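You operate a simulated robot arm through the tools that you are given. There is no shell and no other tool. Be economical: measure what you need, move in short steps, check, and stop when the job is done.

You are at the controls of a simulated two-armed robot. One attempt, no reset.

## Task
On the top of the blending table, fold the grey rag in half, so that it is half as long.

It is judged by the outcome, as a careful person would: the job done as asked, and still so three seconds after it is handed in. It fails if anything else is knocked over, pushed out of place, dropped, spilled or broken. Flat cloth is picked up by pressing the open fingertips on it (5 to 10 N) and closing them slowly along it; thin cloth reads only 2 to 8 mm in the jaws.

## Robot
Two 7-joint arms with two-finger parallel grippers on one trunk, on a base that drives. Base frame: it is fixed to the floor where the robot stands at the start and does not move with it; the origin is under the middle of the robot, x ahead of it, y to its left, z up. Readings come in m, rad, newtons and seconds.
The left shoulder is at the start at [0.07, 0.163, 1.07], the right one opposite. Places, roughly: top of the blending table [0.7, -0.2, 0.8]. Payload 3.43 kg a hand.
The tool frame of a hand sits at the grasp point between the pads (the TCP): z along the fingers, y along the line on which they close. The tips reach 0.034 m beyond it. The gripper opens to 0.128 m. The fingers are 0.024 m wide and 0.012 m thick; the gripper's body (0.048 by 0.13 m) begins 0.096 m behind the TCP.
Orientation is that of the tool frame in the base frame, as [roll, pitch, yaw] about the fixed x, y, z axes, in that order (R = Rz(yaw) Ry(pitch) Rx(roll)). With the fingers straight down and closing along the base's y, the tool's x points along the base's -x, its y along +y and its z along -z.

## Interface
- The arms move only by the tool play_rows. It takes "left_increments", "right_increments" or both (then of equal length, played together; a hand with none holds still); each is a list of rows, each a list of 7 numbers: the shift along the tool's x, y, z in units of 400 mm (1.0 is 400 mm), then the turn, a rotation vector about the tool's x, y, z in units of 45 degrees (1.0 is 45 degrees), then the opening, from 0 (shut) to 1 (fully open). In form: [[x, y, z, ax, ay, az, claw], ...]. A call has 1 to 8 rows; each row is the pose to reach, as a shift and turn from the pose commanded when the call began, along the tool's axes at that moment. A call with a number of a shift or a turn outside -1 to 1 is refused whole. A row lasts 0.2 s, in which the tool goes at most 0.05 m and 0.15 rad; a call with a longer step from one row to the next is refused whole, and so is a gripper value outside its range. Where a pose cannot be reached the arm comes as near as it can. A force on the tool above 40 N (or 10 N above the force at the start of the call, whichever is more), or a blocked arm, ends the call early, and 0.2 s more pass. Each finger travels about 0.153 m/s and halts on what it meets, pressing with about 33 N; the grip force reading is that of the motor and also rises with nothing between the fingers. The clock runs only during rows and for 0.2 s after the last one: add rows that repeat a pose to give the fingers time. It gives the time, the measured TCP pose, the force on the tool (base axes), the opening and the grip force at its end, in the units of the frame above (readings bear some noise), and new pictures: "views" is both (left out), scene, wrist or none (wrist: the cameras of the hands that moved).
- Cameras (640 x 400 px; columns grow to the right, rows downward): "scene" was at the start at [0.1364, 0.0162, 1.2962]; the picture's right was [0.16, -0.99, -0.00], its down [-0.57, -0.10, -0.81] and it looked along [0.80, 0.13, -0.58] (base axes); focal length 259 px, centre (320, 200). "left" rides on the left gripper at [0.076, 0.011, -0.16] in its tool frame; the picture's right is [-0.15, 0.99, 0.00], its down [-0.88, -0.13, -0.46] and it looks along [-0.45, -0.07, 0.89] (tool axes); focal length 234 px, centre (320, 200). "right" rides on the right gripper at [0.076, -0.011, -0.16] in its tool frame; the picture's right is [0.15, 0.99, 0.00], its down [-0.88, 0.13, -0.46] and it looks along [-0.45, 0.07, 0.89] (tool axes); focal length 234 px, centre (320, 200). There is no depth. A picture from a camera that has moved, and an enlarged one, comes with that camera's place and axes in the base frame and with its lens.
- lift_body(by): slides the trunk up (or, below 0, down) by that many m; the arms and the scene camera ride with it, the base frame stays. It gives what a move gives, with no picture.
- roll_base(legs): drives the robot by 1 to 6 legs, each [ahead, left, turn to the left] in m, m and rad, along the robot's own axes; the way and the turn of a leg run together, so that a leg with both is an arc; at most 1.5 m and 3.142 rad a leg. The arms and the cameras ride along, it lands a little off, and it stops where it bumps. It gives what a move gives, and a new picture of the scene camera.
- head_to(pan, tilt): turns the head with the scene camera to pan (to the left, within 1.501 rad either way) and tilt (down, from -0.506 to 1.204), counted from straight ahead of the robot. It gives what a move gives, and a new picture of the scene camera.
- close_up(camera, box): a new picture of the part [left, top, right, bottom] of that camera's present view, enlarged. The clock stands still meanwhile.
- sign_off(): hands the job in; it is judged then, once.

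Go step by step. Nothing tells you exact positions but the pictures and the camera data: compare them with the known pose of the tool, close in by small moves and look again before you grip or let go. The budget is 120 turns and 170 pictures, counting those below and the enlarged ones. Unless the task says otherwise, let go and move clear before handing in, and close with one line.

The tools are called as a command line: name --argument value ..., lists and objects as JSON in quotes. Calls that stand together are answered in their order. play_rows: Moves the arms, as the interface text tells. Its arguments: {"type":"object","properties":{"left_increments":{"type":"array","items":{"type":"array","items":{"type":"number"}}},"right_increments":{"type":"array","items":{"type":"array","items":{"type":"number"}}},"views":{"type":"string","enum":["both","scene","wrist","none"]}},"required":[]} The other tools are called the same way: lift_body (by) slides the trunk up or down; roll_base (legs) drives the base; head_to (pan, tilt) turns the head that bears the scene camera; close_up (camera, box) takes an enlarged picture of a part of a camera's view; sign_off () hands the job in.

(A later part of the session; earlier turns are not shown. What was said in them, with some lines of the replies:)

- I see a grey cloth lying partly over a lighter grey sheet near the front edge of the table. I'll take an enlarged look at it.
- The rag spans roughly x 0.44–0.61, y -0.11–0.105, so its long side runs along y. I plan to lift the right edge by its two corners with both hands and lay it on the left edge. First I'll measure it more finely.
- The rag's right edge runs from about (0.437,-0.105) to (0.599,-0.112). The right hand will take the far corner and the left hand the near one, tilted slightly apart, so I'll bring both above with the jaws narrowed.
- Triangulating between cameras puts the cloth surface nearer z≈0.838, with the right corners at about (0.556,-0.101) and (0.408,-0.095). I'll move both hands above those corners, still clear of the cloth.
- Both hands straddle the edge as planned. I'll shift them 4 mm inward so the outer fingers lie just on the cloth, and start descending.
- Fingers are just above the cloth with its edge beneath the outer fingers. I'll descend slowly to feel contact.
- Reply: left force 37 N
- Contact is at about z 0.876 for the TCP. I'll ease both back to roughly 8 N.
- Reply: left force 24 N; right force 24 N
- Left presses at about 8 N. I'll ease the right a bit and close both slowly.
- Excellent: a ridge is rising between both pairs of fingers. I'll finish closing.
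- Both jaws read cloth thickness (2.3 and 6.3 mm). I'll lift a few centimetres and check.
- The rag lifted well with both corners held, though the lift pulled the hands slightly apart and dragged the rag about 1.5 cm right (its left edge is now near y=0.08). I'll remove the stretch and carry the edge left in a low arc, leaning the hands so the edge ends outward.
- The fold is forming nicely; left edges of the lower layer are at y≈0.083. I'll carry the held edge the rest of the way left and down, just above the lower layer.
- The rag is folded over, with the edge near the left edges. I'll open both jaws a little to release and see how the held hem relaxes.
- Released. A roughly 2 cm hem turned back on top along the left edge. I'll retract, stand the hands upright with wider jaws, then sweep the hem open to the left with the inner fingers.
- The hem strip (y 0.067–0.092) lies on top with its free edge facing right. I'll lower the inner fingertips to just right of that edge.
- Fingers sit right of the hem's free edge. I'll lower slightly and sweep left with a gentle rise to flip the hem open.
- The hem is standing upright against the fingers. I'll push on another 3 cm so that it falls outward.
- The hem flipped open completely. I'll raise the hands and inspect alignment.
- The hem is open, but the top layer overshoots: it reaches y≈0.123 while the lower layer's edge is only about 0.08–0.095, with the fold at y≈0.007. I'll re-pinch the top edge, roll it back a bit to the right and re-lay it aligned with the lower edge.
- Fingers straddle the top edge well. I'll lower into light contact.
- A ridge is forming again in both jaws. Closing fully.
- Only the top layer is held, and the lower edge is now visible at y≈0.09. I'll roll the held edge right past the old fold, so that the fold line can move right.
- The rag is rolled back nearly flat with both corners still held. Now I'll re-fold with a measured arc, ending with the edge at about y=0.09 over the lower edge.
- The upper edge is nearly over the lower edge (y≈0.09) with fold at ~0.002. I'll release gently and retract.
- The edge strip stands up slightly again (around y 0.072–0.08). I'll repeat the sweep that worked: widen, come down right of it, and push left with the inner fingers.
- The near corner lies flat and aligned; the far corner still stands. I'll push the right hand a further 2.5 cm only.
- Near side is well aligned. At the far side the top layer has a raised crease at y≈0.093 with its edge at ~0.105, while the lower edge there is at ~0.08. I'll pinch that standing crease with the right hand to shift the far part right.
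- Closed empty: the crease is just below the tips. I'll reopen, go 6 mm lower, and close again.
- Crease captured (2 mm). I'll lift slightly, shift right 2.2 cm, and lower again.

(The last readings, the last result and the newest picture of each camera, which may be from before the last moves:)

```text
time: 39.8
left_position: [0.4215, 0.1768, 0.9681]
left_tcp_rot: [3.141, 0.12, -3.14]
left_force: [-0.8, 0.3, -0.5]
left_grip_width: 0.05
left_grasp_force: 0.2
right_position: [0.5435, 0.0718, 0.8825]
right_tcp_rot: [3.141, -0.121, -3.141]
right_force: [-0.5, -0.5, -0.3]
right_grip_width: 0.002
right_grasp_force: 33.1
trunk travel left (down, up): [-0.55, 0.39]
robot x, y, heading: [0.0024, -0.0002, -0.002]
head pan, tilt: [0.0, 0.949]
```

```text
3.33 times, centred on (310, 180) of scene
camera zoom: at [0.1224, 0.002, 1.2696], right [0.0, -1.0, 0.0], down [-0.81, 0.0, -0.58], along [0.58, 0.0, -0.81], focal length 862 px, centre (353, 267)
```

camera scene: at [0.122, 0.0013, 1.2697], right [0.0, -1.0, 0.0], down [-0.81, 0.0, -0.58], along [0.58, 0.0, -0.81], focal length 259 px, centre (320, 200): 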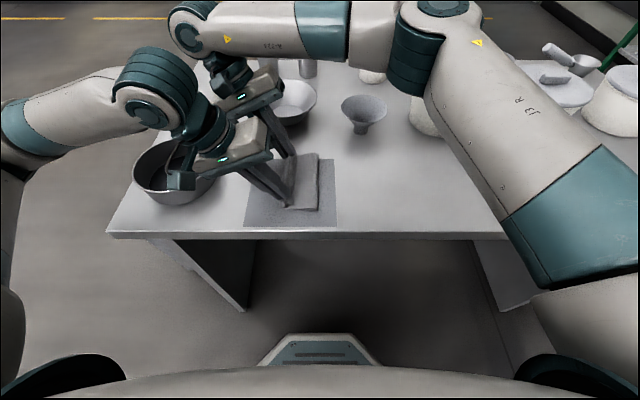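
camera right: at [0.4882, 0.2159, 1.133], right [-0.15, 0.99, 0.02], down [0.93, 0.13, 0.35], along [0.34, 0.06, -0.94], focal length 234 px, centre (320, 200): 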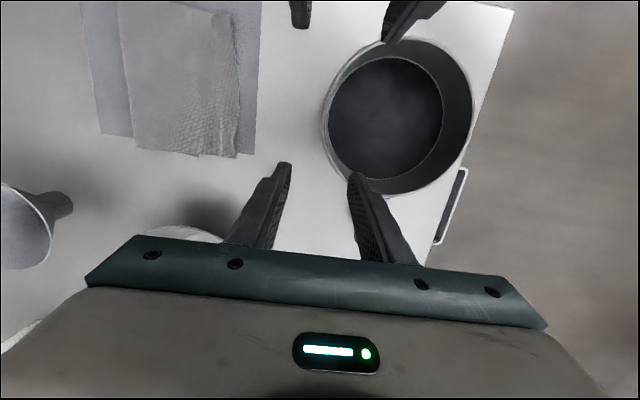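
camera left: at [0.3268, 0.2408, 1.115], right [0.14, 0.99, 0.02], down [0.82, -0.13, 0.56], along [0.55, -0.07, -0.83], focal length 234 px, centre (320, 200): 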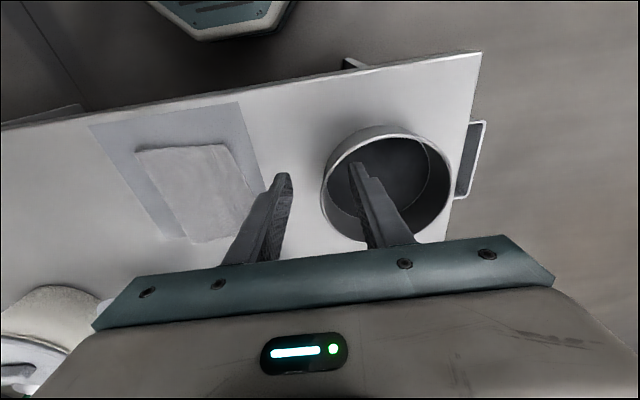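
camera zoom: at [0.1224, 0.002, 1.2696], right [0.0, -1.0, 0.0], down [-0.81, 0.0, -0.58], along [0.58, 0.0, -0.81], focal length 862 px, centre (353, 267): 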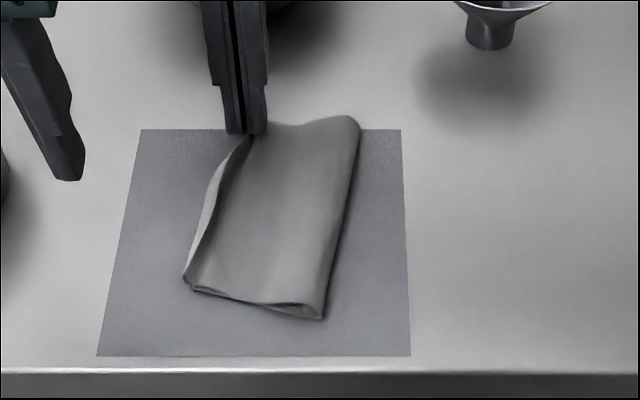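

The shift turned the whole rag slightly rather than just the top layer. I'll release, retract and inspect.

play_rows --right_increments '[[0, 0, 0, 0, 0, 0, 0.06], [0, 0, 0, 0, 0, 0, 0.15], [0, 0, 0, 0, 0, 0, 0.2], [0.006, 0, -0.05, 0, 0, 0, 0.2], [0.015, 0, -0.12, 0, 0, 0, 0.2], [0.024, 0.08, -0.2, 0, 0, 0, 0.2], [0.024, 0.18, -0.2, 0, 0, 0, 0.2]]' --views "none"

close_up --camera "right" --box '[100, 0, 340, 200]'

close_up --camera "left" --box '[120, 90, 360, 270]'

close_up --camera "scene" --box '[250, 130, 350, 220]'

```text
time: 41.4
left_position: [0.4229, 0.1774, 0.966]
left_tcp_rot: [-3.14, 0.118, -3.141]
left_force: [-0.7, -0.1, 0.4]
left_grip_width: 0.0499
left_grasp_force: 0.1
right_position: [0.5416, 0.145, 0.9616]
right_tcp_rot: [3.141, -0.122, -3.141]
right_force: [0.4, 0.5, -0.4]
right_grip_width: 0.0255
right_grasp_force: 0.0
trunk travel left (down, up): [-0.55, 0.39]
robot x, y, heading: [-0.0011, -0.0002, 0.003]
head pan, tilt: [0.0, 0.949]
```

```text
2.00 times, centred on (220, 100) of right
camera zoom: at [0.4855, 0.1344, 1.1309], right [-0.15, 0.99, 0.02], down [0.93, 0.13, 0.35], along [0.34, 0.07, -0.94], focal length 468 px, centre (520, 400)
```

zoom: 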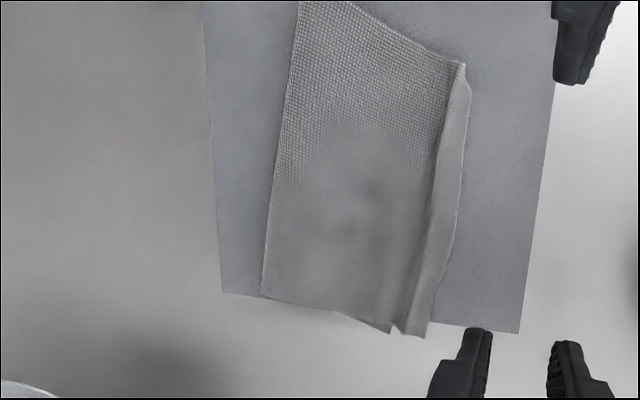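

```text
2.22 times, centred on (240, 180) of left
camera zoom: at [0.328, 0.1903, 1.1159], right [0.14, 0.99, 0.02], down [0.82, -0.13, 0.56], along [0.55, -0.07, -0.83], focal length 520 px, centre (498, 244)
```

zoom: 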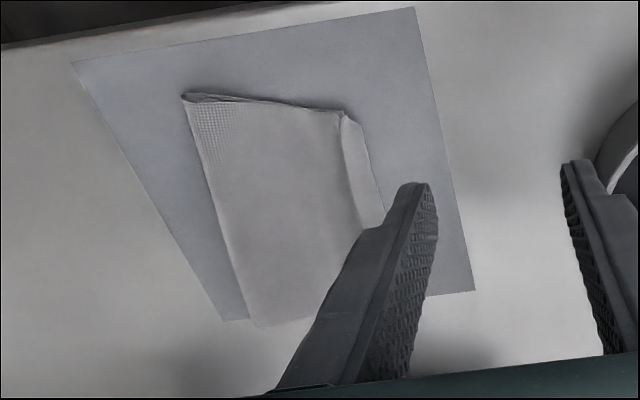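

```text
4.44 times, centred on (300, 175) of scene
camera zoom: at [0.1225, 0.0034, 1.2696], right [0.0, -1.0, 0.0], down [-0.81, 0.0, -0.58], along [0.58, 0.0, -0.81], focal length 1150 px, centre (409, 311)
```

zoom: 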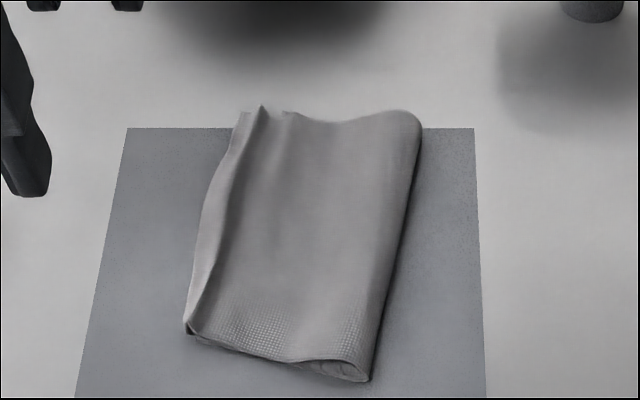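

The top edge now meets the lower edge along the left side, with a small raised crease. I'll pat the crease down with closed fingertips, pressing straight down and lightly.

play_rows --right_increments '[[0, -0.09, 0, 0, 0, 0, 0.0], [0, -0.1775, 0, 0, 0, 0, 0.0], [-0.008, -0.1775, 0.07, 0, 0, 0, 0.0], [-0.016, -0.1775, 0.14, 0, 0, 0, 0.0], [-0.022, -0.1775, 0.185, 0, 0, 0, 0.0], [-0.0245, -0.1775, 0.2, 0, 0, 0, 0.0], [-0.0245, -0.1775, 0.2, 0, 0, 0, 0.0]]' --left_increments '[[0, -0.11, 0, 0, 0, 0, 0.0], [0, -0.222, 0, 0, 0, 0, 0.0], [0.008, -0.222, 0.07, 0, 0, 0, 0.0], [0.016, -0.222, 0.14, 0, 0, 0, 0.0], [0.023, -0.222, 0.195, 0, 0, 0, 0.0], [0.0258, -0.222, 0.212, 0, 0, 0, 0.0], [0.0258, -0.222, 0.212, 0, 0, 0, 0.0]]' --views "none"

close_up --camera "right" --box '[200, 20, 440, 220]'

```text
time: 43.0
left_position: [0.4228, 0.0874, 0.8821]
left_tcp_rot: [3.141, 0.12, -3.138]
left_force: [1.3, 0.0, -0.6]
left_grip_width: 0.0
left_grasp_force: 33.0
right_position: [0.5415, 0.0741, 0.8819]
right_tcp_rot: [-3.14, -0.122, -3.141]
right_force: [-0.5, 0.3, -1.2]
right_grip_width: 0.0001
right_grasp_force: 33.1
trunk travel left (down, up): [-0.55, 0.39]
robot x, y, heading: [0.0045, 0.0016, 0.002]
head pan, tilt: [0.0, 0.949]
```

```text
2.00 times, centred on (320, 120) of right
camera zoom: at [0.486, 0.0617, 1.0509], right [-0.15, 0.99, 0.02], down [0.93, 0.13, 0.35], along [0.34, 0.07, -0.94], focal length 468 px, centre (320, 360)
```

zoom: 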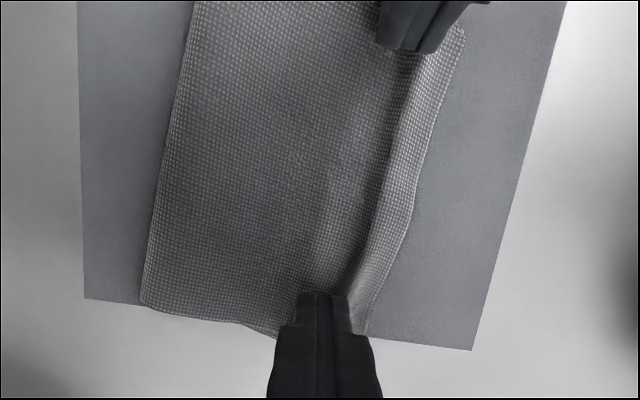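

play_rows --right_increments '[[-0.001, 0, 0.008, 0, 0, 0, 0], [-0.001, 0, 0.008, 0, 0, 0, 0], [0.006, 0, -0.05, 0, 0, 0, 0], [0.006, 0.025, -0.05, 0, 0, 0, 0], [0, 0.025, 0.004, 0, 0, 0, 0], [-0.001, 0.025, 0.008, 0, 0, 0, 0], [0.006, 0.025, -0.05, 0, 0, 0, 0], [0.015, 0.05, -0.13, 0, 0, 0, 0]]' --left_increments '[[0.001, 0, 0.008, 0, 0, 0, 0], [0.001, 0, 0.008, 0, 0, 0, 0], [-0.006, 0, -0.05, 0, 0, 0, 0], [-0.006, 0.025, -0.05, 0, 0, 0, 0], [0, 0.025, 0.004, 0, 0, 0, 0], [0.001, 0.025, 0.008, 0, 0, 0, 0], [-0.006, 0.025, -0.05, 0, 0, 0, 0], [-0.015, 0.05, -0.13, 0, 0, 0, 0]]' --views "none"

close_up --camera "scene" --box '[250, 130, 350, 220]'

close_up --camera "right" --box '[160, 0, 400, 200]'

```text
time: 44.8
left_position: [0.4184, 0.1112, 0.9348]
left_tcp_rot: [-3.141, 0.12, -3.14]
left_force: [-0.5, 0.2, 0.2]
left_grip_width: 0.0
left_grasp_force: 33.5
right_position: [0.5428, 0.0952, 0.9351]
right_tcp_rot: [-3.141, -0.118, -3.14]
right_force: [1.0, 0.8, 0.1]
right_grip_width: 0.0
right_grasp_force: 32.8
trunk travel left (down, up): [-0.55, 0.39]
robot x, y, heading: [-0.0009, 0.0005, -0.0]
head pan, tilt: [0.0, 0.949]
```

```text
4.44 times, centred on (300, 175) of scene
camera zoom: at [0.121, 0.0032, 1.2696], right [0.0, -1.0, 0.0], down [-0.81, 0.0, -0.58], along [0.58, 0.0, -0.81], focal length 1150 px, centre (409, 311)
```

zoom: 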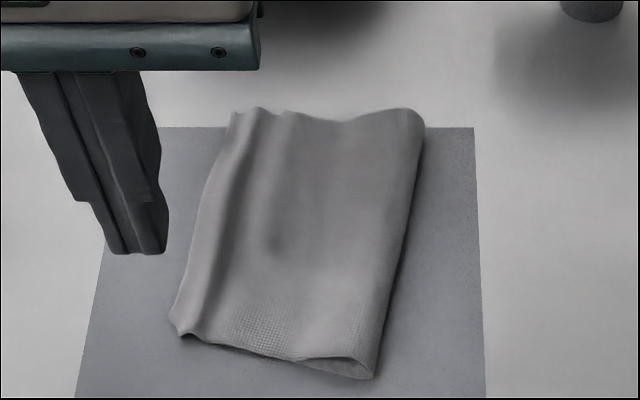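

```text
2.00 times, centred on (280, 100) of right
camera zoom: at [0.4863, 0.0848, 1.1039], right [-0.15, 0.99, 0.02], down [0.93, 0.13, 0.35], along [0.34, 0.07, -0.94], focal length 468 px, centre (400, 400)
```

zoom: 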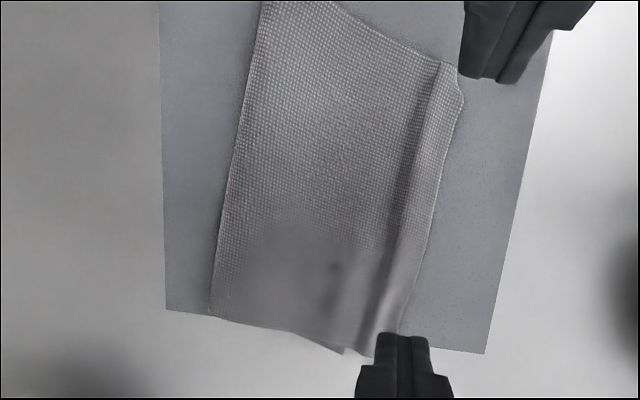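

The crease is pressed out, the edges meet, and the rag is about 0.10 m long against 0.20 m before. I'll lift both hands well clear.

play_rows --right_increments '[[0.01, 0, -0.1, 0, 0, 0, 0], [0.02, 0, -0.2, 0, 0, 0, 0], [0.02, -0.1, -0.25, 0, 0, 0, 0], [0.02, -0.2, -0.25, 0, 0, 0, 0], [0.02, -0.3, -0.25, 0, 0, 0, 0], [0.02, -0.4, -0.25, 0, 0, 0, 0], [0.02, -0.5, -0.25, 0, 0, 0, 0], [0.02, -0.6, -0.25, 0, 0, 0, 0]]' --left_increments '[[-0.01, 0, -0.1, 0, 0, 0, 0], [-0.02, 0, -0.2, 0, 0, 0, 0], [-0.02, 0.1, -0.25, 0, 0, 0, 0], [-0.02, 0.2, -0.25, 0, 0, 0, 0], [-0.02, 0.3, -0.25, 0, 0, 0, 0], [-0.02, 0.4, -0.25, 0, 0, 0, 0], [-0.02, 0.4, -0.25, 0, 0, 0, 0], [-0.02, 0.4, -0.25, 0, 0, 0, 0]]' --views "scene"

close_up --camera "scene" --box '[240, 130, 360, 230]'

```text
time: 46.6
left_position: [0.4143, 0.2666, 1.0333]
left_tcp_rot: [-3.141, 0.12, -3.141]
left_force: [0.2, 0.5, 0.4]
left_grip_width: 0.0
left_grasp_force: 32.9
right_position: [0.5472, -0.1458, 1.0368]
right_tcp_rot: [-3.141, -0.12, -3.138]
right_force: [-0.7, -0.2, 0.5]
right_grip_width: 0.0
right_grasp_force: 33.3
trunk travel left (down, up): [-0.55, 0.39]
robot x, y, heading: [-0.0027, -0.0004, 0.004]
head pan, tilt: [0.0, 0.949]
camera scene: at [0.1217, 0.0009, 1.2697], right [0.0, -1.0, 0.0], down [-0.81, 0.0, -0.58], along [0.58, 0.0, -0.81], focal length 259 px, centre (320, 200)
```

scene: 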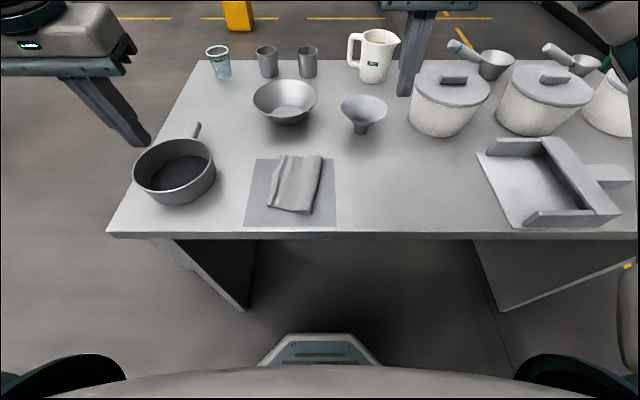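

```text
4.00 times, centred on (300, 180) of scene
camera zoom: at [0.1217, 0.0009, 1.2697], right [0.0, -1.0, 0.0], down [-0.81, 0.0, -0.58], along [0.58, 0.0, -0.81], focal length 1035 px, centre (400, 280)
```

zoom: 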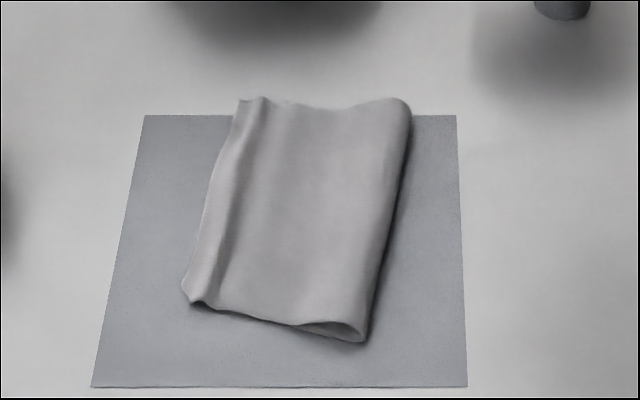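

The rag is folded in half, its long side halved. Nothing else on the table has moved, and both hands are clear, so I'm handing it in.

sign_off

```text
The job is handed in.
```

The grey rag is folded in half on the blending table: it now measures about 0.10 m along its long side, down from about 0.20 m. It sits turned about 10 degrees from where it lay. At its far end the top layer overhangs the lower one by about 2 cm. A slight ripple remains along the left edge. In the last picture nothing else on the table had moved, including the sheet under the rag. Both hands were clear of the table when I handed it in.
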